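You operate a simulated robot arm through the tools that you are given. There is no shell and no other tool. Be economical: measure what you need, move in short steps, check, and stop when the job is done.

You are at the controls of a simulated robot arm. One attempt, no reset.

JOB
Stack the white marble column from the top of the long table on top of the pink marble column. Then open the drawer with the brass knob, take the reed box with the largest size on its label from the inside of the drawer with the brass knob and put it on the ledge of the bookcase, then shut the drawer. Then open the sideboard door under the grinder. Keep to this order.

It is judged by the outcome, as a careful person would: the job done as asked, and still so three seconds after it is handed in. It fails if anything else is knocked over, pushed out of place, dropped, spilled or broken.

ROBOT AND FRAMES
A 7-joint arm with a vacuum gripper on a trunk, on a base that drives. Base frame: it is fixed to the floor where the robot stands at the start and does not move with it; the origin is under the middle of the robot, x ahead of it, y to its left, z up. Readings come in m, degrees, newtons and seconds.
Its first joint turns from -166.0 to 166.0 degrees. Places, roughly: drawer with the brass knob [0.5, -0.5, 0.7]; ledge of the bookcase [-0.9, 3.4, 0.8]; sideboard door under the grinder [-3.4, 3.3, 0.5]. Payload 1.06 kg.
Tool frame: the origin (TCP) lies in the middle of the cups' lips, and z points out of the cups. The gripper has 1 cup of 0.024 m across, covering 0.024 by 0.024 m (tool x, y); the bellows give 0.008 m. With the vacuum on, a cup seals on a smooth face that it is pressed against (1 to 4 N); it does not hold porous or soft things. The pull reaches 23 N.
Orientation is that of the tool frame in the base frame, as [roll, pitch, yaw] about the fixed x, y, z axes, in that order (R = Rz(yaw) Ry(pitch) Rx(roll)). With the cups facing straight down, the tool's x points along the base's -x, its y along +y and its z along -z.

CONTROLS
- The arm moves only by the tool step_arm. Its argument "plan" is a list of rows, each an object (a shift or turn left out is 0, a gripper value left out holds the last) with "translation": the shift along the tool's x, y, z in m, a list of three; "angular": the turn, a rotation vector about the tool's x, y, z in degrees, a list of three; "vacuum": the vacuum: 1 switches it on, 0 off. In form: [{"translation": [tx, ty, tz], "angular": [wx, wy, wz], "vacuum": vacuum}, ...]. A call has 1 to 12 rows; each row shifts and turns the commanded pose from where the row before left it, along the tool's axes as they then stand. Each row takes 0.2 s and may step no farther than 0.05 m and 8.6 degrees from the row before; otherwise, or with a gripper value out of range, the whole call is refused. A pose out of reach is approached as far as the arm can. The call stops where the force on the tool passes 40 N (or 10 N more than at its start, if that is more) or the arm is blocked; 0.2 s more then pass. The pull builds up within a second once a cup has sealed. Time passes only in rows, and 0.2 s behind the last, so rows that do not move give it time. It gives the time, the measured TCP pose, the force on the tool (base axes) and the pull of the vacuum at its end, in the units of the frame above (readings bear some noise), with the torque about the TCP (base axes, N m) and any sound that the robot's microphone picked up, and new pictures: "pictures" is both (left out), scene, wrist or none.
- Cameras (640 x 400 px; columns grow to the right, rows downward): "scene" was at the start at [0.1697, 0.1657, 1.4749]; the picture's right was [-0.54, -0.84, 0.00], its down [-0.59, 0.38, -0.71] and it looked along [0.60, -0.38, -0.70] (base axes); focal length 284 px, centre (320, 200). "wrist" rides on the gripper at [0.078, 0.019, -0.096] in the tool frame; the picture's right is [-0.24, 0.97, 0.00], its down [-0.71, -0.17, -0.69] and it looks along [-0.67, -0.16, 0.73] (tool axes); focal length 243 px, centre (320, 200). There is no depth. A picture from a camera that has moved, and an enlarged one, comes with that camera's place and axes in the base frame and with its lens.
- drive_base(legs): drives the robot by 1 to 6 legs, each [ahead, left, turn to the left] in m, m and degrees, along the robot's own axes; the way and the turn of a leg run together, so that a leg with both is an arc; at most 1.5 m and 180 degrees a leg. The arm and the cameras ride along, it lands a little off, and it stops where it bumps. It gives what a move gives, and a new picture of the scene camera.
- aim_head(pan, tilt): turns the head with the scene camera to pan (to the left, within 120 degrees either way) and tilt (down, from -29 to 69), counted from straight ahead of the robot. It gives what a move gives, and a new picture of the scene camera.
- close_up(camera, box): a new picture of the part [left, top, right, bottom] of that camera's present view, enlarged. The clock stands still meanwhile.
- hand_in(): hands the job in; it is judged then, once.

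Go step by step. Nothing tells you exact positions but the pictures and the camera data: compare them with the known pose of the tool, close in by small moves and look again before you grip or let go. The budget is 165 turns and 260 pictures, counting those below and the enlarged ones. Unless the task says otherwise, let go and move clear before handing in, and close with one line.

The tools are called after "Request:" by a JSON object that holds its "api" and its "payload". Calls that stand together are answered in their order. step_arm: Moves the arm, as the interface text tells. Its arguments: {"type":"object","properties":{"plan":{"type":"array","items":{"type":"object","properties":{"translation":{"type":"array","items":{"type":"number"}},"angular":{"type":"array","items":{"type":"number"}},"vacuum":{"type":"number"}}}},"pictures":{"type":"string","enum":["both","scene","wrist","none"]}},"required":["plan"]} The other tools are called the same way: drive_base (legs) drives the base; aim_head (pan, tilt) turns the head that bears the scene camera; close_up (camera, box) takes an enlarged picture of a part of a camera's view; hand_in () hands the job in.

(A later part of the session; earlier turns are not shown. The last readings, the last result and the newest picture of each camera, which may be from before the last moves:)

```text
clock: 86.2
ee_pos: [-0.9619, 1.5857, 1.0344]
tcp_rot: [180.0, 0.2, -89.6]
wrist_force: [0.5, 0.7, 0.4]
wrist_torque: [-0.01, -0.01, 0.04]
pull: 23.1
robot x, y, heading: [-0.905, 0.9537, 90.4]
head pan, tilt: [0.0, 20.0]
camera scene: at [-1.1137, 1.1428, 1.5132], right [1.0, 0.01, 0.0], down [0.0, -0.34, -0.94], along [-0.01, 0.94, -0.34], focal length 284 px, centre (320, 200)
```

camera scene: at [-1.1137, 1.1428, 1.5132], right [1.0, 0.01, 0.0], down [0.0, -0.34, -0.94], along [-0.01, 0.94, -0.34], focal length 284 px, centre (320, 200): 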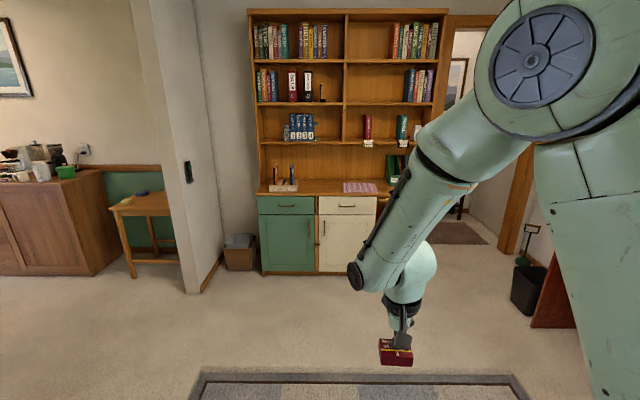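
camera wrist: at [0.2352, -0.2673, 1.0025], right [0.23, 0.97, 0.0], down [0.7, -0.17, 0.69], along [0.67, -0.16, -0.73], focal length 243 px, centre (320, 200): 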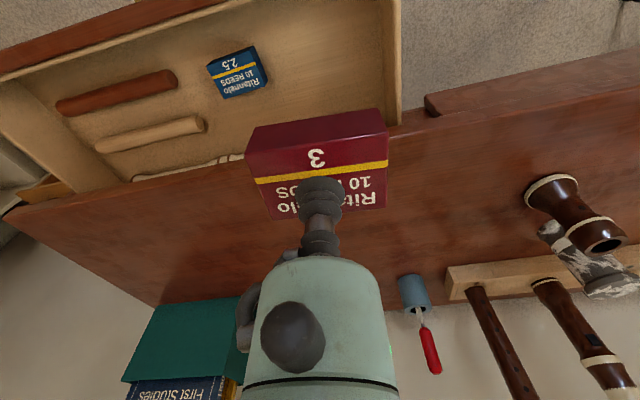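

The ledge is seen with a free spot between the pen block and the pink paper, near x≈−1.1, y≈3.35. I drive nearer.

Request:
{"api": "drive_base", "payload": {"legs": [[0, 0.12, 0], [1.4, 0, 0]]}}

Request:
{"api": "aim_head", "payload": {"pan": 0, "tilt": 38}}

```text
clock: 94.1
ee_pos: [-1.089, 2.9885, 1.0348]
tcp_rot: [180.0, 0.3, -89.7]
wrist_force: [0.2, 0.5, -0.4]
wrist_torque: [0.02, 0.01, 0.03]
pull: 22.9
robot x, y, heading: [-1.0311, 2.3552, 90.3]
head pan, tilt: [0.0, 20.0]
camera scene: at [-1.2424, 2.5455, 1.5132], right [1.0, 0.01, 0.0], down [0.0, -0.34, -0.94], along [0.0, 0.94, -0.34], focal length 284 px, centre (320, 200)
```

scene: 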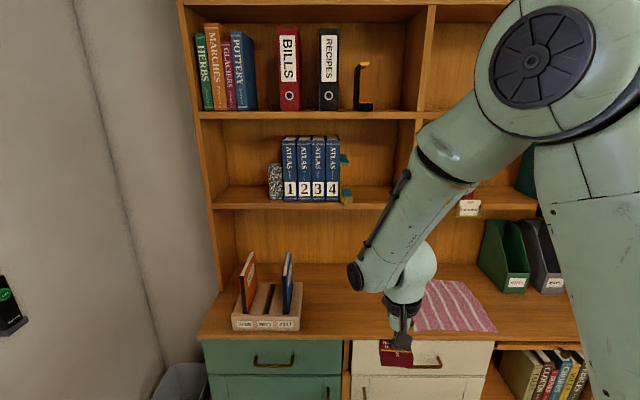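

```text
clock: 94.9
ee_pos: [-1.0886, 2.9885, 1.0354]
tcp_rot: [180.0, 0.4, -89.7]
wrist_force: [-0.9, 0.3, -0.6]
wrist_torque: [-0.01, 0.0, -0.02]
pull: 23.6
robot x, y, heading: [-1.0306, 2.3539, 90.4]
head pan, tilt: [0.0, 38.0]
camera scene: at [-1.2424, 2.5387, 1.4849], right [1.0, 0.01, 0.0], down [0.0, -0.62, -0.79], along [0.0, 0.79, -0.62], focal length 284 px, centre (320, 200)
```

scene: 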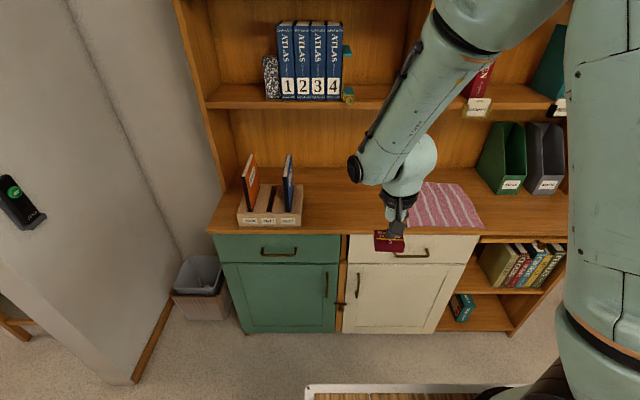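

There's a clear patch between block and cloth; the upper shelves are set back. I extend forward above the ledge.

Request:
{"api": "step_arm", "payload": {"plan": [{"translation": [-0.03, 0, 0]}, {"translation": [-0.045, 0, 0]}, {"translation": [-0.045, 0, 0]}, {"translation": [-0.045, 0, 0]}, {"translation": [-0.045, 0, 0]}, {"translation": [-0.045, 0, 0]}, {"translation": [-0.045, 0, 0]}, {"translation": [-0.045, 0, 0]}, {}]}}

Request:
{"api": "close_up", "payload": {"camera": "scene", "box": [220, 120, 500, 280]}}

```text
clock: 96.9
ee_pos: [-1.091, 3.3329, 1.0362]
tcp_rot: [180.0, 0.4, -89.6]
wrist_force: [0.1, 0.0, -0.4]
wrist_torque: [0.04, 0.04, 0.03]
pull: 23.6
robot x, y, heading: [-1.0336, 2.3541, 90.2]
head pan, tilt: [0.0, 38.0]
camera scene: at [-1.2423, 2.5385, 1.4848], right [1.0, 0.0, 0.0], down [0.0, -0.62, -0.79], along [0.0, 0.79, -0.62], focal length 284 px, centre (320, 200)
camera wrist: at [-1.1101, 3.2535, 1.1318], right [-0.97, 0.23, 0.0], down [0.17, 0.71, 0.69], along [0.16, 0.67, -0.73], focal length 243 px, centre (320, 200)
```

scene: 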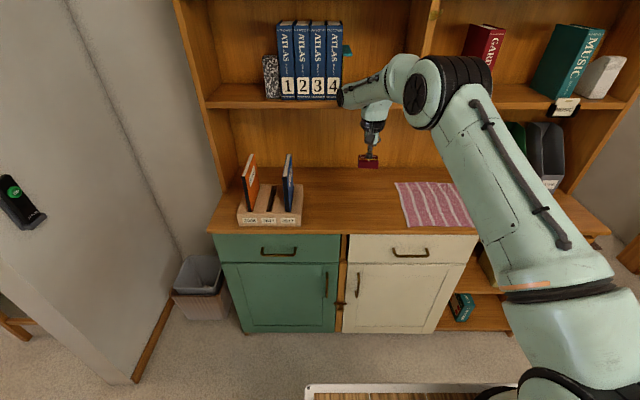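
wrist: 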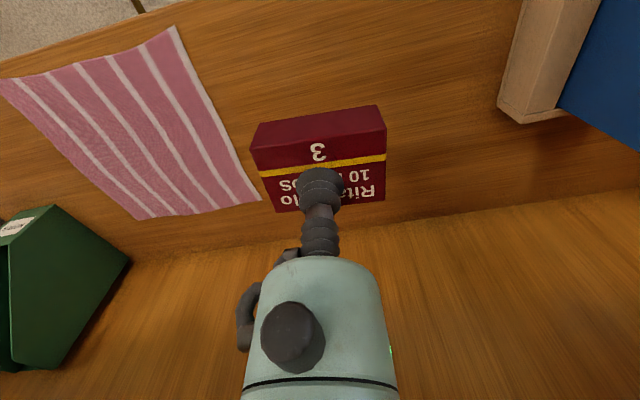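

```text
2.29 times, centred on (360, 200) of scene
camera zoom: at [-1.2423, 2.5385, 1.4848], right [1.0, 0.0, 0.0], down [0.0, -0.62, -0.79], along [0.0, 0.79, -0.62], focal length 648 px, centre (229, 200)
```

zoom: 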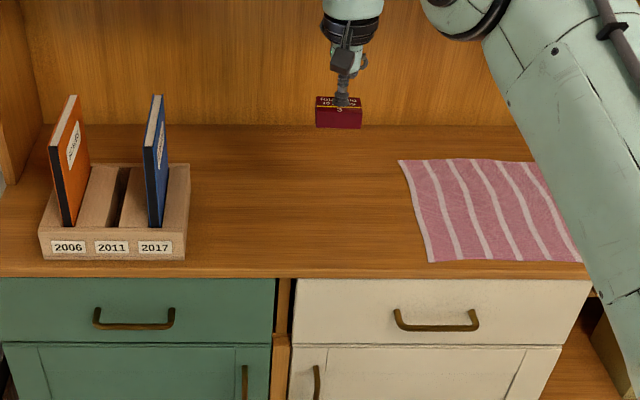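

The landing point is well inside the free patch. I lower toward the ledge.

Request:
{"api": "step_arm", "payload": {"plan": [{"translation": [0, 0, 0.04]}, {"translation": [0, 0, 0.04]}, {"translation": [0, 0, 0.04]}, {"translation": [0, 0, 0.03]}, {}]}}

Request:
{"api": "close_up", "payload": {"camera": "scene", "box": [280, 140, 440, 260]}}

```text
clock: 98.1
ee_pos: [-1.0909, 3.3354, 0.886]
tcp_rot: [180.0, 0.2, -89.7]
wrist_force: [0.4, -0.3, -0.5]
wrist_torque: [-0.01, 0.04, 0.03]
pull: 22.8
robot x, y, heading: [-1.0344, 2.354, 90.1]
head pan, tilt: [0.0, 38.0]
camera scene: at [-1.2424, 2.5386, 1.4848], right [1.0, 0.01, 0.0], down [0.0, -0.62, -0.79], along [0.0, 0.79, -0.62], focal length 284 px, centre (320, 200)
camera wrist: at [-1.1098, 3.2553, 0.9814], right [-0.97, 0.23, 0.0], down [0.17, 0.71, 0.69], along [0.16, 0.67, -0.72], focal length 243 px, centre (320, 200)
```

scene: 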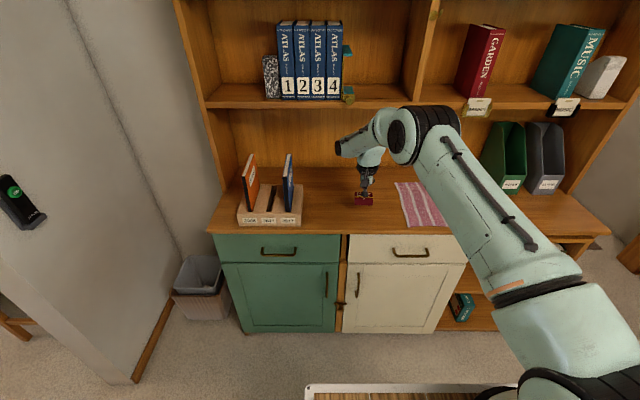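
wrist: 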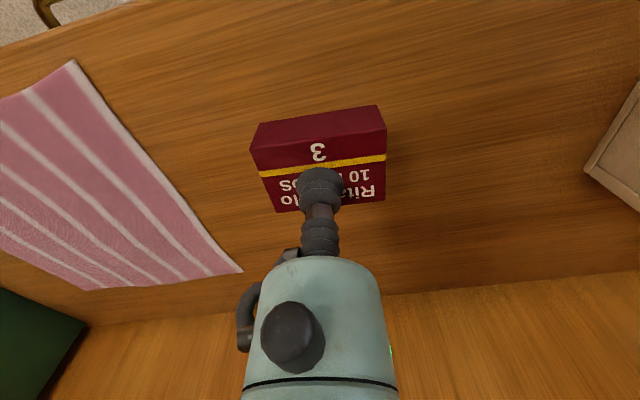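

```text
3.33 times, centred on (360, 200) of scene
camera zoom: at [-1.2424, 2.5386, 1.4848], right [1.0, 0.01, 0.0], down [0.0, -0.62, -0.79], along [0.0, 0.79, -0.62], focal length 945 px, centre (187, 200)
```

zoom: 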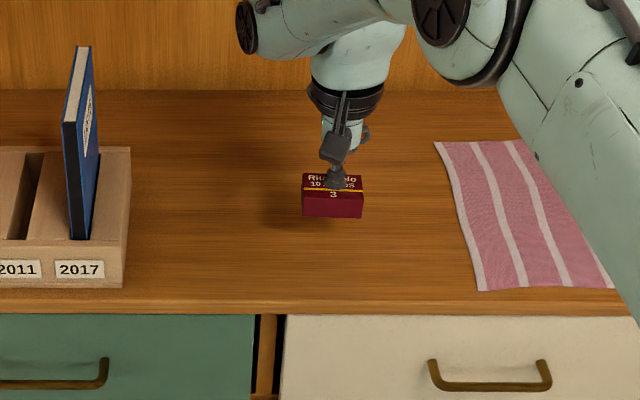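

Request:
{"api": "step_arm", "payload": {"plan": [{"translation": [0, 0, 0.015]}, {"translation": [0, 0, 0.01]}, {"translation": [0, 0, 0.005]}, {}], "pictures": "none"}}

Request:
{"api": "close_up", "payload": {"camera": "scene", "box": [320, 160, 420, 240]}}

```text
clock: 99.1
ee_pos: [-1.0916, 3.3345, 0.8568]
tcp_rot: [-180.0, 0.3, -89.6]
wrist_force: [0.5, 0.2, 0.4]
wrist_torque: [-0.01, 0.03, -0.01]
pull: 22.7
robot x, y, heading: [-1.0319, 2.3584, 90.2]
head pan, tilt: [0.0, 38.0]
```

```text
5.00 times, centred on (370, 200) of scene
camera zoom: at [-1.2424, 2.5387, 1.4848], right [1.0, 0.0, 0.0], down [0.0, -0.62, -0.79], along [0.0, 0.79, -0.62], focal length 1418 px, centre (70, 200)
```

zoom: 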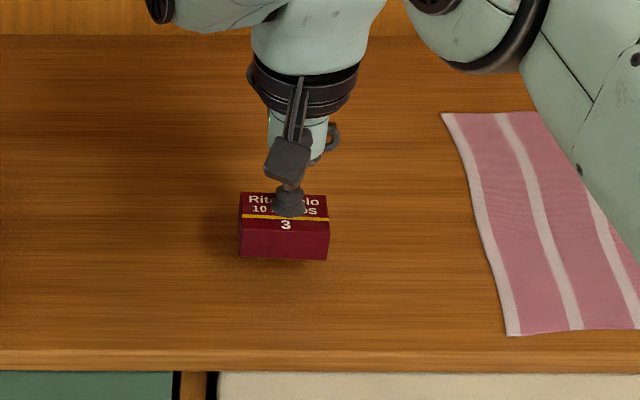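

Request:
{"api": "step_arm", "payload": {"plan": [{"translation": [0, 0, 0.006]}, {"translation": [0, 0, 0.004]}, {}], "pictures": "none"}}

Request:
{"api": "close_up", "payload": {"camera": "scene", "box": [320, 160, 420, 240]}}

```text
clock: 99.9
ee_pos: [-1.091, 3.3343, 0.8465]
tcp_rot: [-180.0, 0.3, -89.7]
wrist_force: [0.6, -0.2, 0.2]
wrist_torque: [0.03, 0.0, -0.03]
pull: 22.8
robot x, y, heading: [-1.0317, 2.3548, 90.2]
head pan, tilt: [0.0, 38.0]
```

```text
5.00 times, centred on (370, 200) of scene
camera zoom: at [-1.2424, 2.5387, 1.4848], right [1.0, 0.01, 0.0], down [0.0, -0.62, -0.79], along [0.0, 0.79, -0.62], focal length 1418 px, centre (70, 200)
```

zoom: 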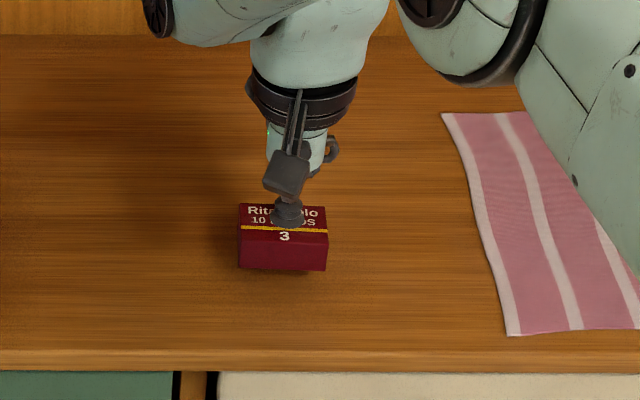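

Request:
{"api": "step_arm", "payload": {"plan": [{"translation": [0, 0, 0.003]}, {"translation": [0, 0, 0.003]}, {}], "pictures": "none"}}

```text
clock: 100.7
ee_pos: [-1.091, 3.3332, 0.8419]
tcp_rot: [-179.9, 0.2, -89.7]
wrist_force: [0.5, -0.6, -0.9]
wrist_torque: [0.01, -0.01, 0.0]
pull: 22.7
robot x, y, heading: [-1.0263, 2.3526, 90.5]
head pan, tilt: [0.0, 38.0]
```

Request:
{"api": "step_arm", "payload": {"plan": [{"translation": [0, 0, 0.003]}, {"translation": [0, 0, 0.003]}, {}], "pictures": "none"}}

Request:
{"api": "close_up", "payload": {"camera": "scene", "box": [320, 160, 420, 240]}}

```text
clock: 101.5
ee_pos: [-1.091, 3.3339, 0.8342]
tcp_rot: [179.9, 0.3, -89.7]
wrist_force: [-0.4, -0.5, 0.0]
wrist_torque: [0.01, -0.01, -0.01]
pull: 22.5
robot x, y, heading: [-1.0294, 2.3546, 90.4]
head pan, tilt: [0.0, 38.0]
```

```text
5.00 times, centred on (370, 200) of scene
camera zoom: at [-1.2424, 2.5387, 1.4848], right [1.0, 0.01, 0.0], down [0.0, -0.62, -0.79], along [0.0, 0.79, -0.62], focal length 1418 px, centre (70, 200)
```

zoom: 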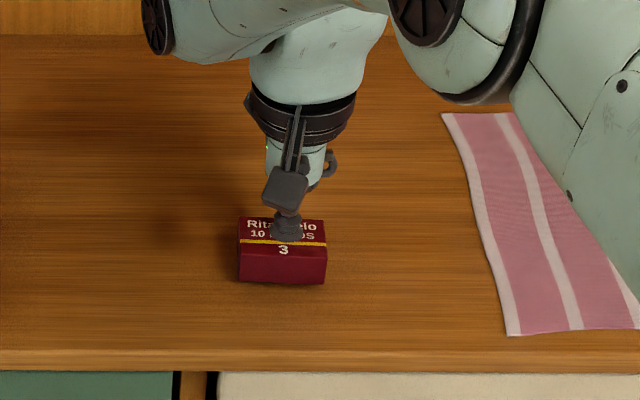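

Request:
{"api": "step_arm", "payload": {"plan": [{"translation": [0, 0, 0.002]}, {"translation": [0, 0, 0.002]}, {}], "pictures": "none"}}

```text
clock: 102.3
ee_pos: [-1.092, 3.3337, 0.8306]
tcp_rot: [-179.9, 0.3, -89.6]
wrist_force: [-0.6, -0.6, 0.3]
wrist_torque: [0.01, -0.02, 0.02]
pull: 22.5
robot x, y, heading: [-1.0302, 2.3526, 90.2]
head pan, tilt: [0.0, 38.0]
```

Request:
{"api": "step_arm", "payload": {"plan": [{"translation": [0, 0, 0.002]}, {"translation": [0, 0, 0.002]}, {}], "pictures": "none"}}

Request:
{"api": "close_up", "payload": {"camera": "scene", "box": [340, 180, 400, 240]}}

```text
clock: 103.1
ee_pos: [-1.0922, 3.3337, 0.8272]
tcp_rot: [-180.0, 0.3, -89.6]
wrist_force: [0.6, 0.3, -0.1]
wrist_torque: [-0.01, -0.01, -0.01]
pull: 23.3
robot x, y, heading: [-1.0323, 2.3547, 90.4]
head pan, tilt: [0.0, 38.0]
```

```text
6.67 times, centred on (370, 210) of scene
camera zoom: at [-1.2424, 2.5387, 1.4848], right [1.0, 0.01, 0.0], down [0.0, -0.62, -0.79], along [0.0, 0.79, -0.62], focal length 1890 px, centre (-13, 133)
```

zoom: 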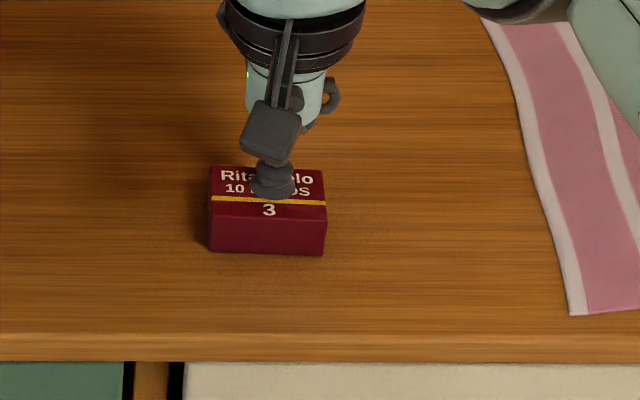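

Request:
{"api": "step_arm", "payload": {"plan": [{"translation": [0, 0, 0.002]}, {"translation": [0, 0, 0.002]}, {}], "pictures": "none"}}

```text
clock: 103.9
ee_pos: [-1.092, 3.334, 0.8247]
tcp_rot: [179.9, 0.5, -89.8]
wrist_force: [-0.2, -0.2, 15.2]
wrist_torque: [-0.06, -0.01, -0.01]
pull: 23.3
robot x, y, heading: [-1.0301, 2.3545, 90.4]
head pan, tilt: [0.0, 38.0]
```

Contact on the ledge. I release and rise.

Request:
{"api": "step_arm", "payload": {"plan": [{"translation": [0, 0, -0.002], "vacuum": 0}, {}, {}, {}, {}, {"translation": [0, 0, -0.004]}, {"translation": [0, 0, -0.01]}, {"translation": [0, 0, -0.03]}, {"translation": [0, 0, -0.05]}, {"translation": [0, 0, -0.05]}, {"translation": [0.03, 0, -0.04]}]}}

Request:
{"api": "close_up", "payload": {"camera": "scene", "box": [320, 160, 420, 240]}}

```text
clock: 106.3
ee_pos: [-1.0933, 3.3036, 1.0082]
tcp_rot: [-180.0, 0.3, -89.7]
wrist_force: [0.1, 0.5, -0.1]
wrist_torque: [-0.02, -0.01, -0.04]
pull: 0.1
robot x, y, heading: [-1.0348, 2.3536, 90.0]
head pan, tilt: [0.0, 38.0]
camera scene: at [-1.2424, 2.5393, 1.4847], right [1.0, 0.0, 0.0], down [0.0, -0.62, -0.79], along [0.0, 0.79, -0.62], focal length 284 px, centre (320, 200)
camera wrist: at [-1.1113, 3.2247, 1.1035], right [-0.97, 0.23, 0.0], down [0.17, 0.71, 0.69], along [0.16, 0.67, -0.73], focal length 243 px, centre (320, 200)
```

scene: 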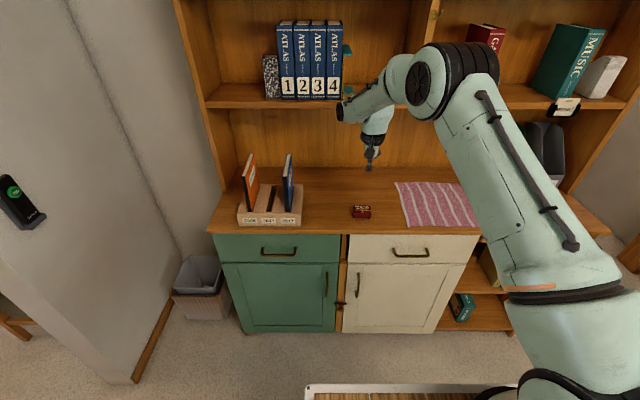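
wrist: 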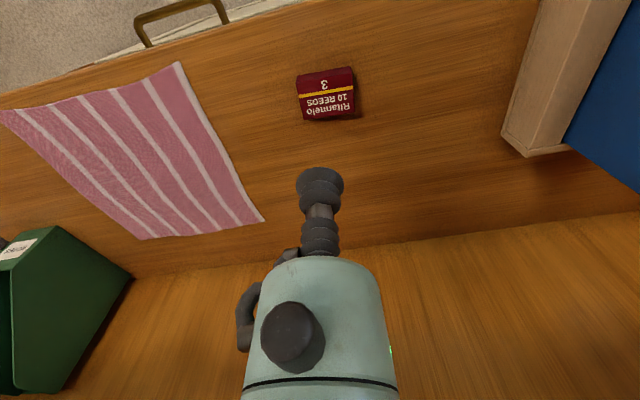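

```text
5.00 times, centred on (370, 200) of scene
camera zoom: at [-1.2424, 2.5393, 1.4847], right [1.0, 0.0, 0.0], down [0.0, -0.62, -0.79], along [0.0, 0.79, -0.62], focal length 1418 px, centre (70, 200)
```

zoom: 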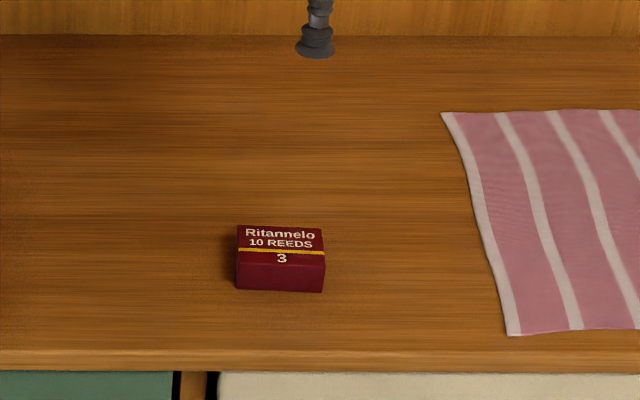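

The box sits on the ledge. I retract and drive back to the drawer to shut it.

Request:
{"api": "step_arm", "payload": {"plan": [{"translation": [0.045, 0, -0.01]}, {"translation": [0.045, 0, -0.01]}, {"translation": [0.045, 0, -0.01]}, {"translation": [0.045, 0, -0.01]}], "pictures": "none"}}

Request:
{"api": "drive_base", "payload": {"legs": [[-1.4, 0, 0], [0, 0, -90], [0, -1.4, 0]]}}

Request:
{"api": "aim_head", "payload": {"pan": -15, "tilt": 45}}

```text
clock: 107.3
ee_pos: [-1.0889, 3.1236, 1.0467]
tcp_rot: [180.0, 0.3, -89.7]
wrist_force: [-0.1, 0.8, -0.1]
wrist_torque: [-0.03, -0.03, -0.02]
pull: 0.1
robot x, y, heading: [-1.0337, 2.3505, 90.3]
head pan, tilt: [0.0, 38.0]
```

```text
clock: 124.6
ee_pos: [-0.2654, -0.3866, 1.0471]
tcp_rot: [-180.0, 0.4, -179.9]
wrist_force: [-0.8, 0.1, 0.5]
wrist_torque: [-0.02, 0.04, 0.02]
pull: 0.1
robot x, y, heading: [-1.0362, -0.441, 0.2]
head pan, tilt: [0.0, 38.0]
camera scene: at [-0.8486, -0.2305, 1.4848], right [0.0, -1.0, 0.0], down [-0.62, 0.0, -0.79], along [0.79, 0.0, -0.62], focal length 284 px, centre (320, 200)
```

scene: 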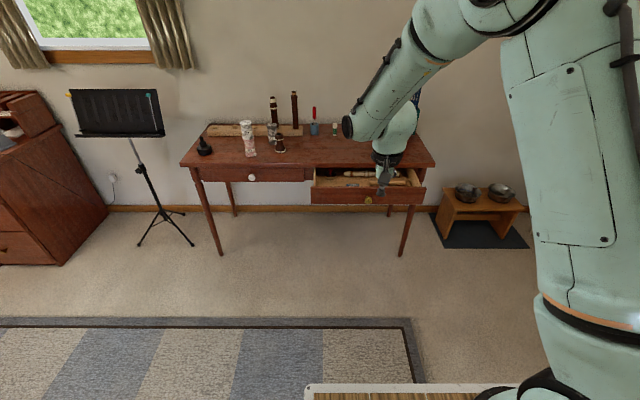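

```text
clock: 125.4
ee_pos: [-0.2648, -0.3857, 1.0461]
tcp_rot: [180.0, 0.3, -180.0]
wrist_force: [0.8, 0.0, 0.5]
wrist_torque: [0.01, -0.01, 0.0]
pull: 0.1
robot x, y, heading: [-1.0348, -0.4365, 0.2]
head pan, tilt: [-15.0, 45.0]
camera scene: at [-0.8564, -0.2515, 1.4746], right [-0.26, -0.97, 0.0], down [-0.68, 0.18, -0.71], along [0.68, -0.18, -0.71], focal length 284 px, centre (320, 200)
```

scene: 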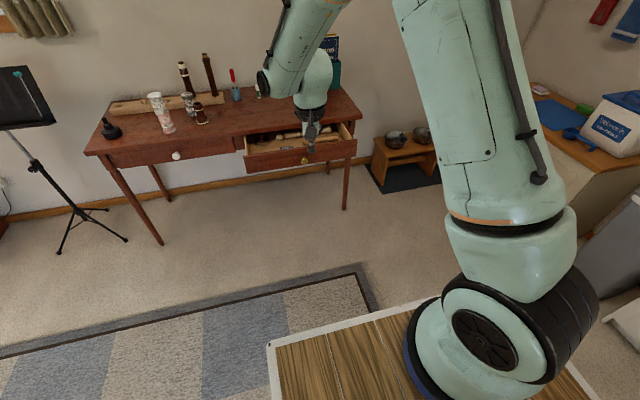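

I tilt the tool horizontal here in free space.

Request:
{"api": "step_arm", "payload": {"plan": [{"angular": [0, -8.5, 0]}, {"angular": [0, -8.5, 0]}, {"angular": [0, -8.5, 0]}, {"angular": [0, -8.5, 0]}, {"angular": [0, -8.5, 0]}, {"angular": [0, -8.5, 0]}, {"angular": [0, -8.5, 0]}, {"angular": [0, -8.5, 0]}, {"angular": [0, -8.5, 0]}, {"angular": [0, -8.5, 0]}, {"angular": [0, -5, 0]}], "pictures": "none"}}

Request:
{"api": "step_arm", "payload": {"plan": [{"translation": [0.045, -0.009, 0.01]}, {"translation": [0.045, -0.009, 0.01]}, {"translation": [0.045, -0.009, 0.01]}, {"translation": [0.045, -0.009, 0.01]}, {"translation": [0.045, -0.009, 0.01]}, {"translation": [0.045, -0.009, 0.01]}, {"translation": [0.045, -0.009, 0.01]}, {"translation": [0.045, -0.005, 0.01]}, {"translation": [0.017, 0, 0]}], "pictures": "none"}}

Request:
{"api": "drive_base", "payload": {"legs": [[0.25, 0, 0]]}}

Request:
{"api": "close_up", "payload": {"camera": "wrist", "box": [160, 0, 480, 200]}}

```text
clock: 127.8
ee_pos: [-0.2656, -0.3846, 1.0476]
tcp_rot: [5.4, 89.6, 5.5]
wrist_force: [-0.1, 0.0, -1.0]
wrist_torque: [-0.02, 0.0, 0.02]
pull: 0.1
robot x, y, heading: [-1.0341, -0.443, -0.0]
head pan, tilt: [-15.0, 45.0]
```

```text
clock: 129.8
ee_pos: [-0.1834, -0.4526, 0.6713]
tcp_rot: [5.6, 89.8, 5.8]
wrist_force: [-0.2, 0.0, -1.4]
wrist_torque: [-0.02, -0.02, 0.02]
pull: 0.1
robot x, y, heading: [-1.0338, -0.4425, 0.2]
head pan, tilt: [-15.0, 45.0]
```

```text
clock: 131.6
ee_pos: [0.0662, -0.4545, 0.6709]
tcp_rot: [6.8, 89.7, 6.9]
wrist_force: [-0.1, 1.5, 0.5]
wrist_torque: [0.01, 0.01, 0.0]
pull: 0.0
robot x, y, heading: [-0.7882, -0.4404, 0.1]
head pan, tilt: [-15.0, 45.0]
camera scene: at [-0.6069, -0.2516, 1.4746], right [-0.26, -0.97, 0.0], down [-0.68, 0.18, -0.71], along [0.68, -0.18, -0.71], focal length 284 px, centre (320, 200)
```

scene: 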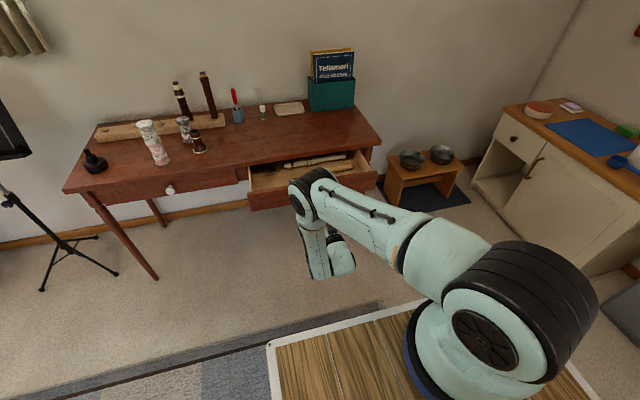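

```text
2.00 times, centred on (320, 100) of wrist
camera zoom: at [-0.0291, -0.4357, 0.5918], right [0.0, 0.97, 0.24], down [-0.69, -0.17, 0.7], along [0.72, -0.16, 0.67], focal length 485 px, centre (320, 400)
```

zoom: 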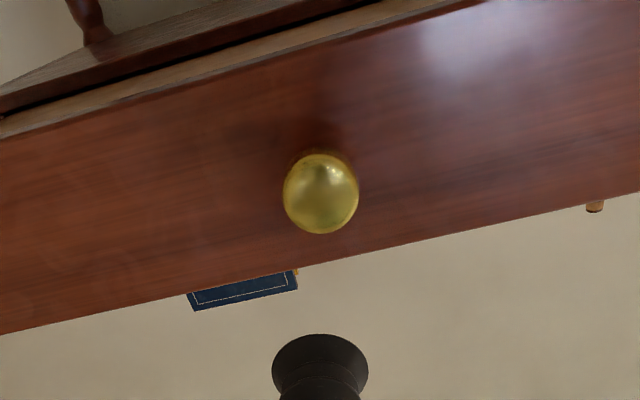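

Well aligned with the knob. I retract 6 cm, drive 0.11 m closer, then push with the arm.

Request:
{"api": "step_arm", "payload": {"plan": [{"translation": [0, 0, -0.03]}, {"translation": [0, 0, -0.03]}, {}], "pictures": "none"}}

Request:
{"api": "drive_base", "payload": {"legs": [[0.115, 0, 0]]}}

Request:
{"api": "close_up", "payload": {"camera": "wrist", "box": [160, 0, 480, 200]}}

```text
clock: 132.4
ee_pos: [0.0059, -0.4548, 0.6697]
tcp_rot: [7.4, 89.7, 7.5]
wrist_force: [-0.6, -0.3, 0.0]
wrist_torque: [0.01, 0.0, 0.02]
pull: 0.0
robot x, y, heading: [-0.7879, -0.4409, -0.2]
head pan, tilt: [-15.0, 45.0]
```

```text
clock: 133.6
ee_pos: [0.1232, -0.4535, 0.6691]
tcp_rot: [6.7, 89.7, 6.8]
wrist_force: [-0.3, -0.2, -0.4]
wrist_torque: [0.01, -0.02, 0.02]
pull: 0.1
robot x, y, heading: [-0.6696, -0.4374, 0.1]
head pan, tilt: [-15.0, 45.0]
camera scene: at [-0.4911, -0.2515, 1.4746], right [-0.26, -0.97, 0.0], down [-0.68, 0.18, -0.71], along [0.68, -0.18, -0.71], focal length 284 px, centre (320, 200)
```

scene: 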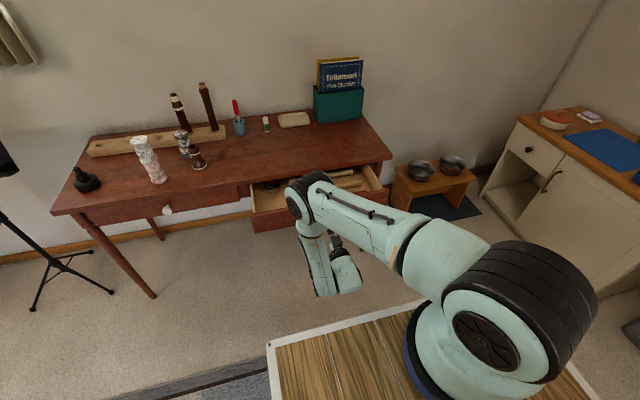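

```text
2.00 times, centred on (320, 100) of wrist
camera zoom: at [0.0271, -0.4348, 0.5914], right [0.0, 0.97, 0.24], down [-0.69, -0.17, 0.7], along [0.73, -0.16, 0.67], focal length 485 px, centre (320, 400)
```

zoom: 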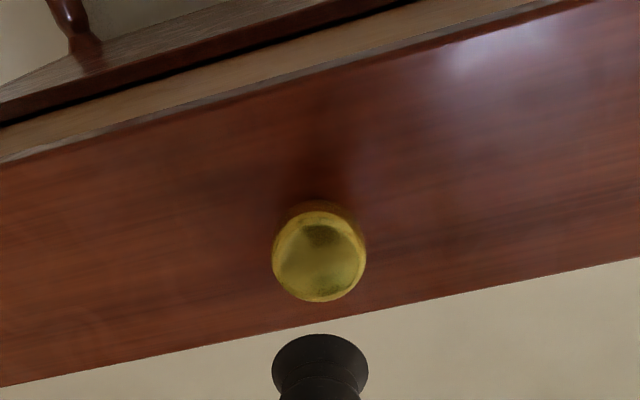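

Aligned. I push the drawer shut.

Request:
{"api": "step_arm", "payload": {"plan": [{"translation": [0, 0, 0.03]}, {"translation": [0, 0, 0.02]}, {"translation": [0, 0, 0.01]}, {"translation": [0, 0, 0.01]}, {"translation": [0, 0, 0.018]}, {"translation": [0, 0, 0.02]}, {"translation": [0, 0, 0.02]}, {"translation": [0, 0, 0.02]}, {"translation": [0, 0, 0.02]}, {"translation": [0, 0, 0.02]}, {"translation": [0, 0, 0.02]}, {"translation": [0, 0, 0.02]}]}}

```text
clock: 136.2
ee_pos: [0.3502, -0.4529, 0.671]
tcp_rot: [0.5, 89.7, 0.5]
wrist_force: [0.5, -0.8, -1.0]
wrist_torque: [0.01, -0.01, -0.03]
pull: 0.1
robot x, y, heading: [-0.6701, -0.4376, 0.2]
head pan, tilt: [-15.0, 45.0]
camera scene: at [-0.4911, -0.2514, 1.4746], right [-0.26, -0.97, 0.0], down [-0.68, 0.18, -0.71], along [0.68, -0.18, -0.71], focal length 284 px, centre (320, 200)
camera wrist: at [0.2552, -0.4344, 0.5929], right [0.0, 0.97, 0.24], down [-0.69, -0.17, 0.7], along [0.72, -0.16, 0.67], focal length 243 px, centre (320, 200)
```

scene: 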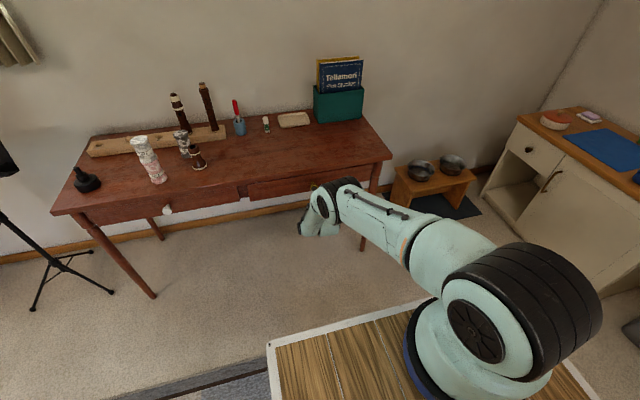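
wrist: 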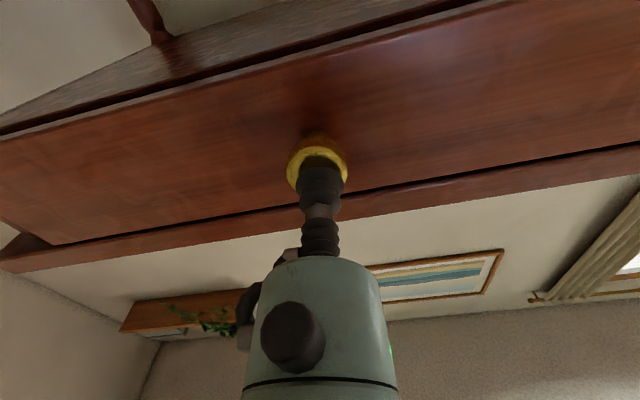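

Request:
{"api": "step_arm", "payload": {"plan": [{"translation": [0, 0, 0.008]}, {"translation": [0, 0, 0.006]}, {"translation": [0, 0, 0.004]}, {"translation": [0, 0, 0.003]}, {"translation": [0, 0, 0.003]}, {}]}}

Request:
{"api": "close_up", "payload": {"camera": "wrist", "box": [160, 0, 640, 300]}}

```text
clock: 137.6
ee_pos: [0.3738, -0.4525, 0.67]
tcp_rot: [10.5, 89.8, 10.7]
wrist_force: [-2.7, 0.2, -0.2]
wrist_torque: [-0.02, 0.0, 0.01]
pull: 0.0
robot x, y, heading: [-0.6697, -0.4417, -0.1]
head pan, tilt: [-15.0, 45.0]
camera scene: at [-0.4911, -0.2515, 1.4746], right [-0.26, -0.97, 0.0], down [-0.68, 0.18, -0.71], along [0.68, -0.18, -0.71], focal length 284 px, centre (320, 200)
camera wrist: at [0.2787, -0.4346, 0.5922], right [0.0, 0.97, 0.24], down [-0.69, -0.17, 0.7], along [0.73, -0.16, 0.67], focal length 243 px, centre (320, 200)
```

scene: 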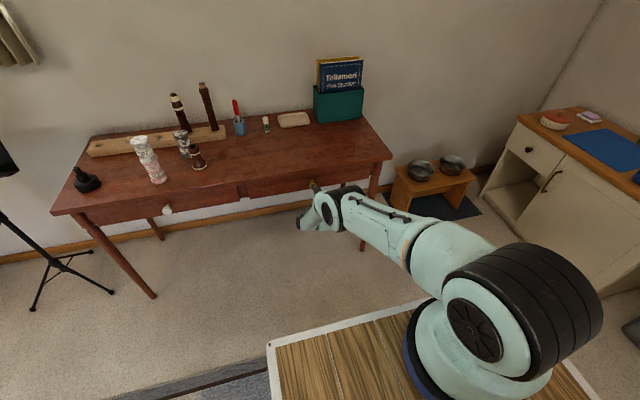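
wrist: 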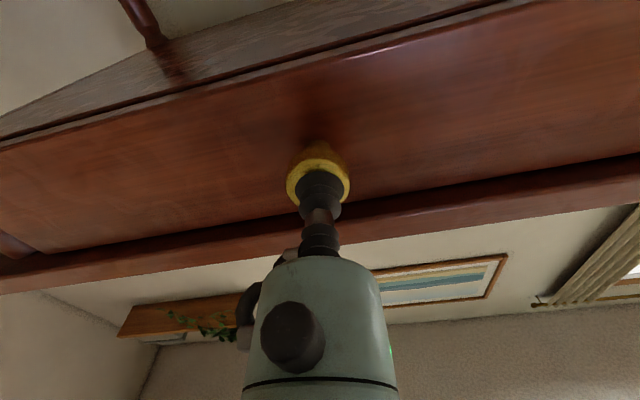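

```text
1.33 times, centred on (400, 150) of wrist
camera zoom: at [0.2787, -0.4346, 0.5922], right [0.0, 0.97, 0.24], down [-0.69, -0.17, 0.7], along [0.73, -0.16, 0.67], focal length 324 px, centre (213, 267)
```

zoom: 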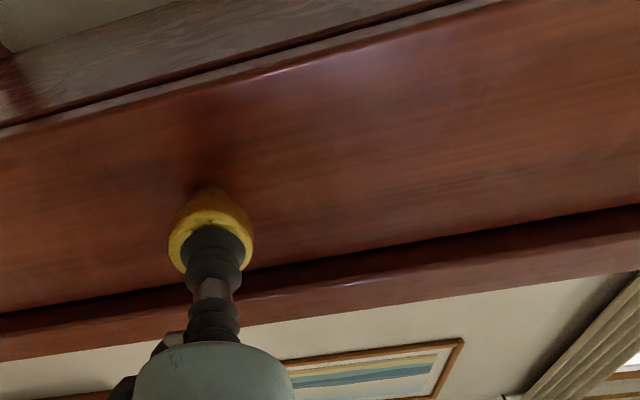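

Request:
{"api": "step_arm", "payload": {"plan": [{"translation": [0, 0, 0.003]}, {"translation": [0, 0, 0.003]}, {}, {}], "pictures": "none"}}

```text
clock: 138.6
ee_pos: [0.379, -0.4537, 0.6717]
tcp_rot: [6.8, 89.9, 6.9]
wrist_force: [-19.6, 0.6, 2.1]
wrist_torque: [0.0, 0.04, 0.03]
pull: 0.0
robot x, y, heading: [-0.6689, -0.4449, -0.4]
head pan, tilt: [-15.0, 45.0]
```

The drawer is firmly shut. I back the tool off, raise it, and drive back to look toward the sideboard.

Request:
{"api": "step_arm", "payload": {"plan": [{"translation": [0, 0, -0.01]}, {"translation": [0, 0, -0.03]}, {"translation": [0, 0, -0.04]}, {"translation": [0, 0, -0.045]}, {"translation": [-0.02, 0, -0.04]}, {"translation": [-0.045, 0, 0]}, {"translation": [-0.045, 0, 0]}, {"translation": [-0.045, 0, 0]}, {"translation": [-0.045, 0, 0]}, {"translation": [-0.045, 0, 0]}, {"translation": [-0.045, 0, 0]}], "pictures": "scene"}}

Request:
{"api": "close_up", "payload": {"camera": "scene", "box": [40, 80, 400, 260]}}

Request:
{"api": "drive_base", "payload": {"legs": [[-0.3, 0, 0], [0, 1.4, 0], [0, 0.9, 0], [0, 0, 120]]}}

Request:
{"api": "aim_head", "payload": {"pan": 10, "tilt": 20}}

```text
clock: 141.0
ee_pos: [0.2152, -0.4522, 0.96]
tcp_rot: [10.2, 89.9, 10.3]
wrist_force: [-0.4, -0.5, 0.2]
wrist_torque: [0.0, 0.0, 0.0]
pull: 0.0
robot x, y, heading: [-0.6723, -0.4402, -0.1]
head pan, tilt: [-15.0, 45.0]
camera scene: at [-0.4907, -0.2514, 1.4745], right [-0.26, -0.97, 0.0], down [-0.68, 0.18, -0.71], along [0.68, -0.18, -0.71], focal length 284 px, centre (320, 200)
```

scene: 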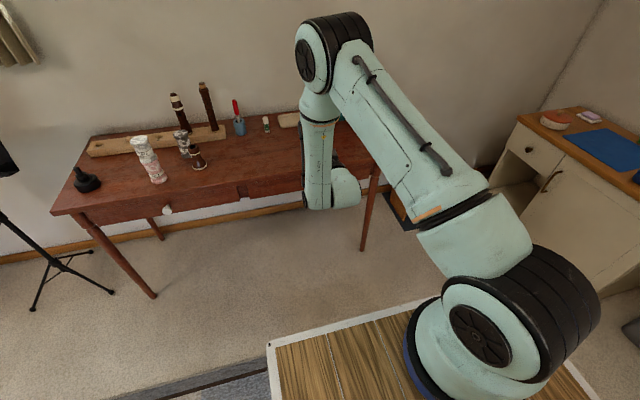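

```text
1.78 times, centred on (220, 170) of scene
camera zoom: at [-0.4907, -0.2514, 1.4745], right [-0.26, -0.97, 0.0], down [-0.68, 0.18, -0.71], along [0.68, -0.18, -0.71], focal length 504 px, centre (498, 253)
```

zoom: 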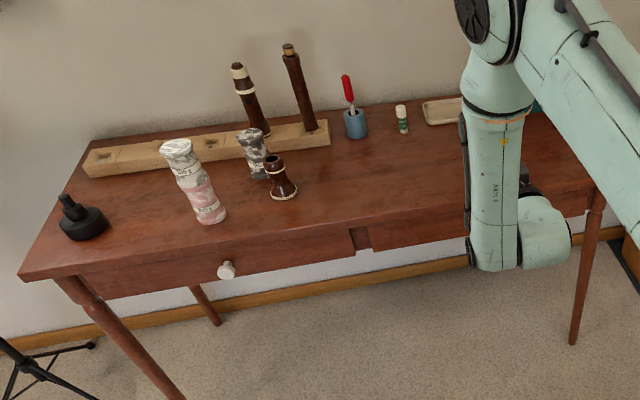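

```text
clock: 159.1
ee_pos: [-1.4265, 2.6331, 0.961]
tcp_rot: [6.9, 89.6, 128.0]
wrist_force: [-0.2, 1.1, -0.5]
wrist_torque: [0.01, -0.01, -0.03]
pull: 0.0
robot x, y, heading: [-0.9809, 1.8669, 120.9]
head pan, tilt: [-15.0, 45.0]
camera scene: at [-1.233, 1.9215, 1.4746], right [0.96, 0.28, 0.0], down [0.2, -0.68, -0.71], along [-0.2, 0.68, -0.71], focal length 284 px, centre (320, 200)
```

scene: 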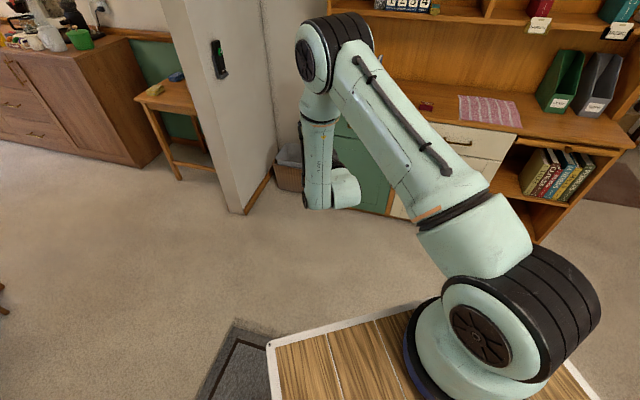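

```text
clock: 159.9
ee_pos: [-1.427, 2.6311, 0.9593]
tcp_rot: [7.0, 89.6, 128.0]
wrist_force: [0.3, -0.6, -0.5]
wrist_torque: [-0.02, -0.02, -0.02]
pull: 0.1
robot x, y, heading: [-0.9792, 1.8682, 121.3]
head pan, tilt: [10.0, 20.0]
camera scene: at [-1.2716, 1.9136, 1.5132], right [0.75, 0.66, 0.0], down [0.23, -0.26, -0.94], along [-0.62, 0.71, -0.34], focal length 284 px, centre (320, 200)
```

scene: 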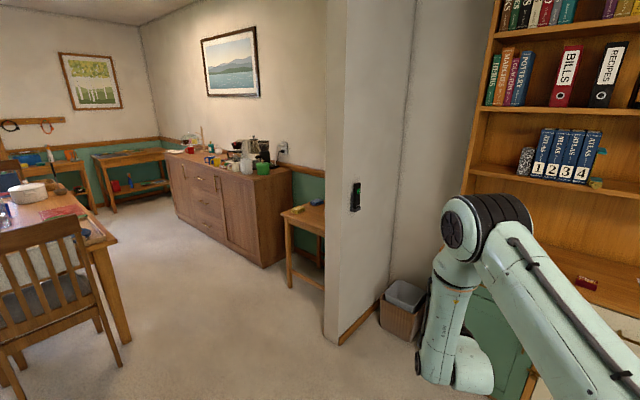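

Request:
{"api": "close_up", "payload": {"camera": "scene", "box": [150, 110, 330, 280]}}

Request:
{"api": "aim_head", "payload": {"pan": 30, "tilt": 25}}

```text
2.35 times, centred on (240, 195) of scene
camera zoom: at [-1.2716, 1.9136, 1.5132], right [0.75, 0.66, 0.0], down [0.23, -0.26, -0.94], along [-0.62, 0.71, -0.34], focal length 667 px, centre (508, 212)
```

zoom: 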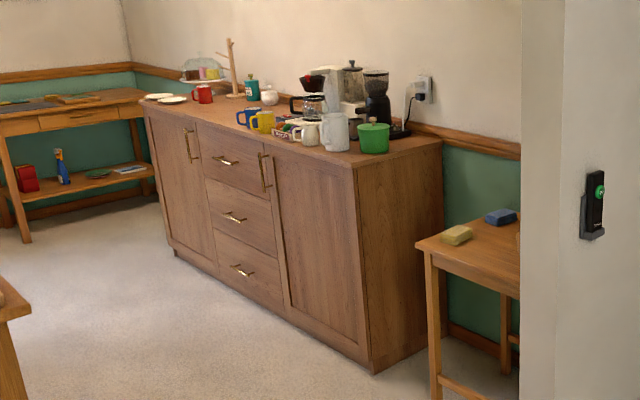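

```text
clock: 160.8
ee_pos: [-1.4257, 2.6311, 0.9598]
tcp_rot: [7.0, 89.8, 128.2]
wrist_force: [0.0, 0.2, 0.5]
wrist_torque: [0.03, -0.01, -0.04]
pull: 0.1
robot x, y, heading: [-0.9806, 1.8658, 121.2]
head pan, tilt: [30.0, 25.0]
camera scene: at [-1.2911, 1.888, 1.5052], right [0.48, 0.88, 0.0], down [0.37, -0.2, -0.91], along [-0.79, 0.44, -0.42], focal length 284 px, centre (320, 200)
```

scene: 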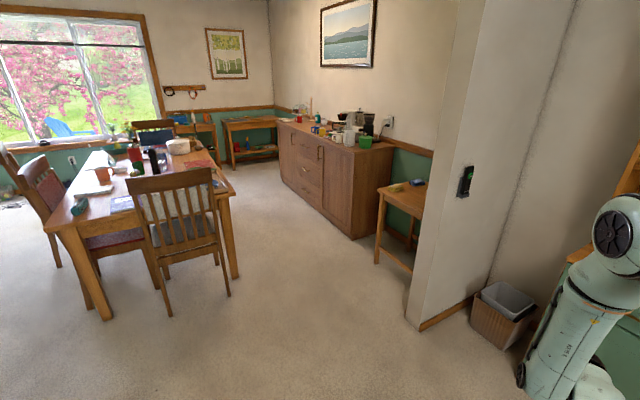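

The sideboard stands at about x −3.2…, front y≈3.27; the black grinder is at its right end, so the target is the right-hand door, with its bar handle at the left edge (hinge on the right). I drive closer at a 135° heading.

Request:
{"api": "drive_base", "payload": {"legs": [[0, 0, 14], [1.2, 0.7, 0]]}}

Request:
{"api": "aim_head", "payload": {"pan": 0, "tilt": 30}}

Request:
{"api": "aim_head", "payload": {"pan": 55, "tilt": 40}}

```text
clock: 168.6
ee_pos: [-2.9508, 2.8363, 0.9603]
tcp_rot: [7.1, 89.7, 142.7]
wrist_force: [-0.4, -0.5, -0.8]
wrist_torque: [0.01, 0.03, 0.02]
pull: 0.0
robot x, y, heading: [-2.3274, 2.209, 135.6]
head pan, tilt: [30.0, 25.0]
camera scene: at [-2.6337, 2.1499, 1.5051], right [0.25, 0.97, 0.0], down [0.41, -0.11, -0.91], along [-0.88, 0.23, -0.42], focal length 284 px, centre (320, 200)
```

scene: 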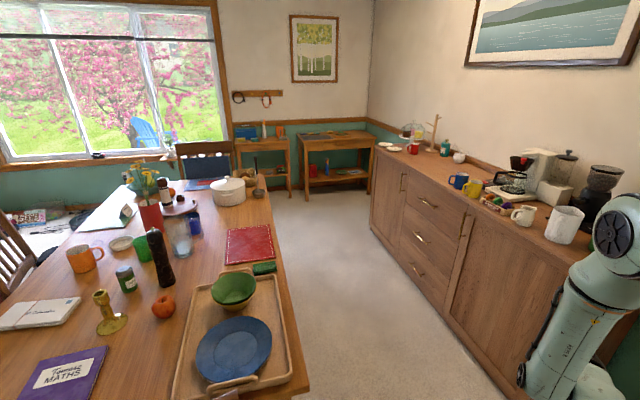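

```text
clock: 169.5
ee_pos: [-2.9507, 2.8359, 0.9602]
tcp_rot: [7.4, 89.7, 143.1]
wrist_force: [0.1, 0.1, 0.3]
wrist_torque: [0.01, 0.0, -0.01]
pull: 0.1
robot x, y, heading: [-2.3246, 2.2047, 135.8]
head pan, tilt: [0.0, 30.0]
camera scene: at [-2.6092, 2.1902, 1.4972], right [0.7, 0.72, 0.0], down [0.36, -0.35, -0.87], along [-0.62, 0.61, -0.5], focal length 284 px, centre (320, 200)
```

scene: 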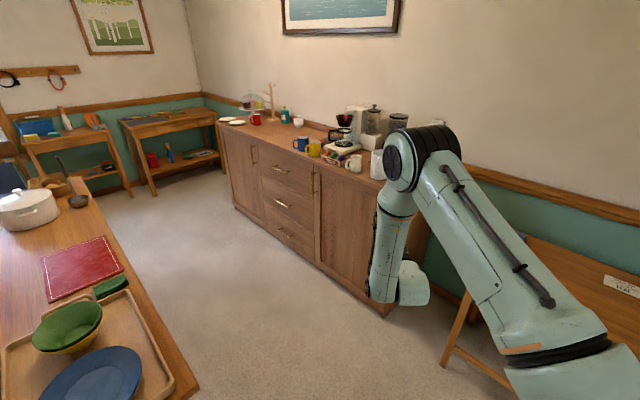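

```text
clock: 170.7
ee_pos: [-2.9503, 2.8358, 0.9608]
tcp_rot: [7.2, 89.7, 142.9]
wrist_force: [-0.6, 0.3, 0.3]
wrist_torque: [-0.01, 0.03, 0.0]
pull: 0.1
robot x, y, heading: [-2.3229, 2.2071, 135.7]
head pan, tilt: [55.0, 40.0]
camera scene: at [-2.6281, 2.1114, 1.4818], right [-0.18, 0.98, 0.0], down [0.63, 0.12, -0.77], along [-0.75, -0.14, -0.64], focal length 284 px, centre (320, 200)
```

scene: 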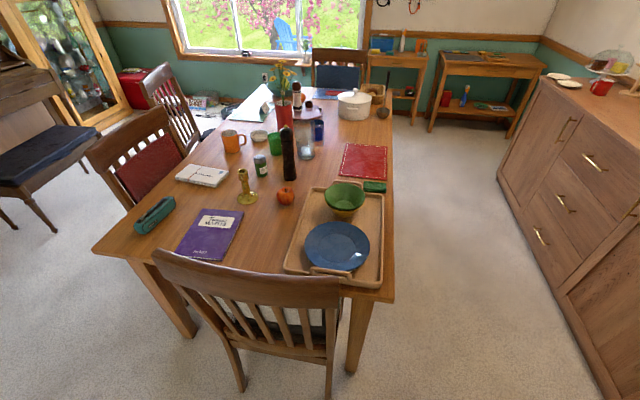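

The dining table's corner is near (−3.09, 2.25) and a chair post near (−2.95, 2.09). I retract the arm and drive to about (−2.85, 2.55), which leaves ~0.1 m clearance.

Request:
{"api": "step_arm", "payload": {"plan": [{"translation": [0, 0, -0.04]}, {"translation": [0, 0, -0.04]}, {"translation": [0, 0, -0.04]}, {"translation": [0, 0, -0.04]}, {"translation": [0, 0, -0.04]}], "pictures": "none"}}

Request:
{"api": "drive_base", "payload": {"legs": [[0.617, 0.12, 0]]}}

Request:
{"api": "aim_head", "payload": {"pan": -10, "tilt": 35}}

```text
clock: 171.9
ee_pos: [-2.8066, 2.6975, 0.9589]
tcp_rot: [9.2, 89.7, 144.7]
wrist_force: [0.4, 1.4, 0.5]
wrist_torque: [0.03, 0.03, 0.06]
pull: 0.1
robot x, y, heading: [-2.3273, 2.2071, 135.6]
head pan, tilt: [55.0, 40.0]
```

```text
clock: 175.5
ee_pos: [-3.3318, 3.0454, 0.9582]
tcp_rot: [7.1, 89.7, 142.6]
wrist_force: [0.0, -0.1, 0.0]
wrist_torque: [0.03, 0.01, -0.01]
pull: 0.0
robot x, y, heading: [-2.852, 2.5545, 135.6]
head pan, tilt: [55.0, 40.0]
camera scene: at [-3.1537, 2.4593, 1.4818], right [-0.18, 0.98, 0.0], down [0.63, 0.12, -0.77], along [-0.75, -0.14, -0.64], focal length 284 px, centre (320, 200)
```

scene: 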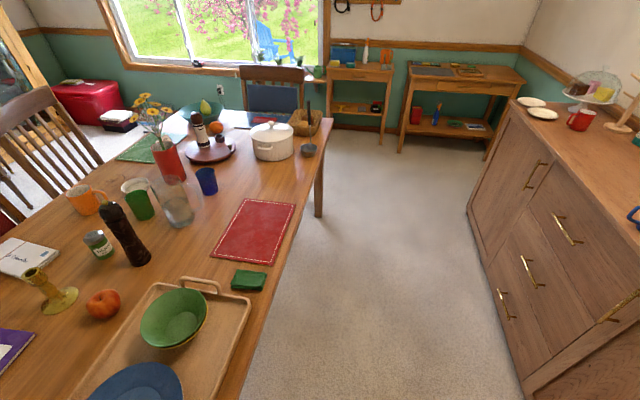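

```text
clock: 176.8
ee_pos: [-3.332, 3.045, 0.9576]
tcp_rot: [7.6, 89.6, 143.0]
wrist_force: [-0.8, 0.5, 0.4]
wrist_torque: [0.03, 0.01, 0.03]
pull: 0.1
robot x, y, heading: [-2.8511, 2.552, 135.5]
head pan, tilt: [-10.0, 35.0]
camera scene: at [-3.1212, 2.5464, 1.4894], right [0.81, 0.58, 0.0], down [0.33, -0.47, -0.82], along [-0.48, 0.67, -0.57], focal length 284 px, centre (320, 200)
```

scene: 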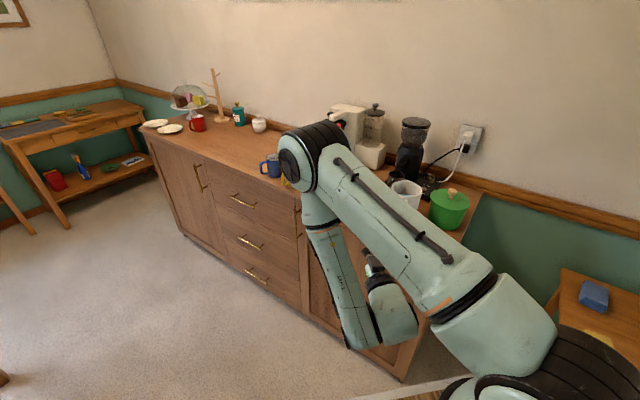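

I turn the tool to face the door squarely (+y).

Request:
{"api": "step_arm", "payload": {"plan": [{"angular": [7.6, 0, 0]}, {"angular": [7.6, 0, 0]}, {"angular": [7.6, 0, 0]}, {"angular": [7.6, 0, 0]}, {"angular": [7.6, 0, 0]}, {"angular": [7.6, 0, 0]}], "pictures": "none"}}

Request:
{"api": "step_arm", "payload": {"plan": [{"translation": [0.04, 0.025, 0]}, {"translation": [0.04, 0.025, 0]}, {"translation": [0.04, 0.025, 0]}, {"translation": [0.04, 0.025, 0]}, {"translation": [0.03, 0.025, 0]}, {"translation": [0.02, 0.035, 0]}]}}

Request:
{"api": "close_up", "payload": {"camera": "wrist", "box": [0, 0, 640, 240]}}

```text
clock: 178.2
ee_pos: [-3.3308, 3.045, 0.9587]
tcp_rot: [61.0, 89.7, 150.6]
wrist_force: [0.6, -0.4, 0.6]
wrist_torque: [-0.03, -0.02, -0.01]
pull: 0.1
robot x, y, heading: [-2.8542, 2.5558, 135.7]
head pan, tilt: [-10.0, 35.0]
```

```text
clock: 179.6
ee_pos: [-3.4938, 3.0461, 0.7488]
tcp_rot: [49.0, 89.8, 138.9]
wrist_force: [0.6, -0.3, -0.4]
wrist_torque: [0.01, 0.0, 0.0]
pull: 0.1
robot x, y, heading: [-2.8507, 2.5522, 135.8]
head pan, tilt: [-10.0, 35.0]
camera scene: at [-3.1211, 2.5464, 1.4894], right [0.81, 0.58, 0.0], down [0.33, -0.47, -0.82], along [-0.48, 0.67, -0.57], focal length 284 px, centre (320, 200)
camera wrist: at [-3.5131, 2.9508, 0.6703], right [-0.97, 0.0, 0.24], down [0.17, -0.69, 0.7], along [0.17, 0.73, 0.67], focal length 243 px, centre (320, 200)
```

scene: 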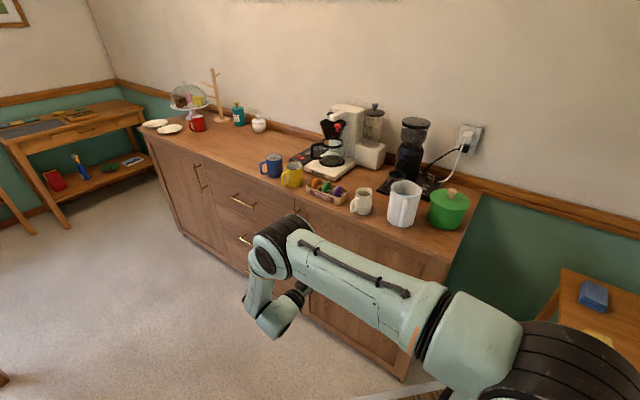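
wrist: 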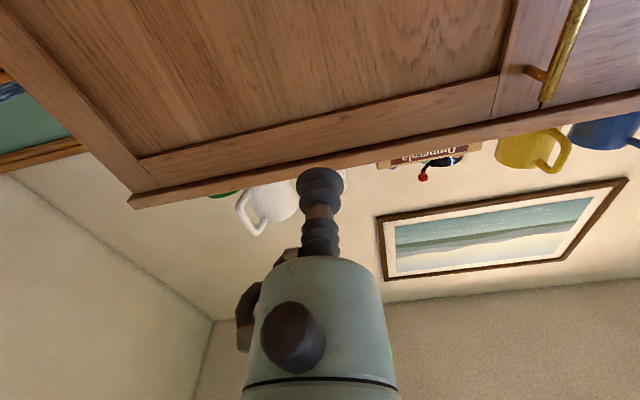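

```text
1.00 times, centred on (320, 120) of wrist
camera zoom: at [-3.5131, 2.9508, 0.6703], right [-0.97, 0.0, 0.24], down [0.17, -0.69, 0.7], along [0.17, 0.73, 0.67], focal length 243 px, centre (320, 280)
```

zoom: 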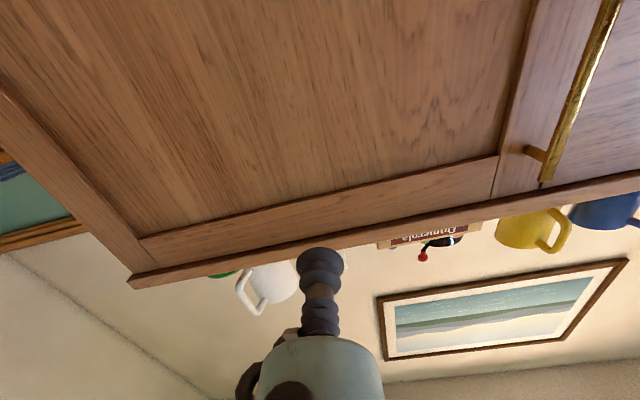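

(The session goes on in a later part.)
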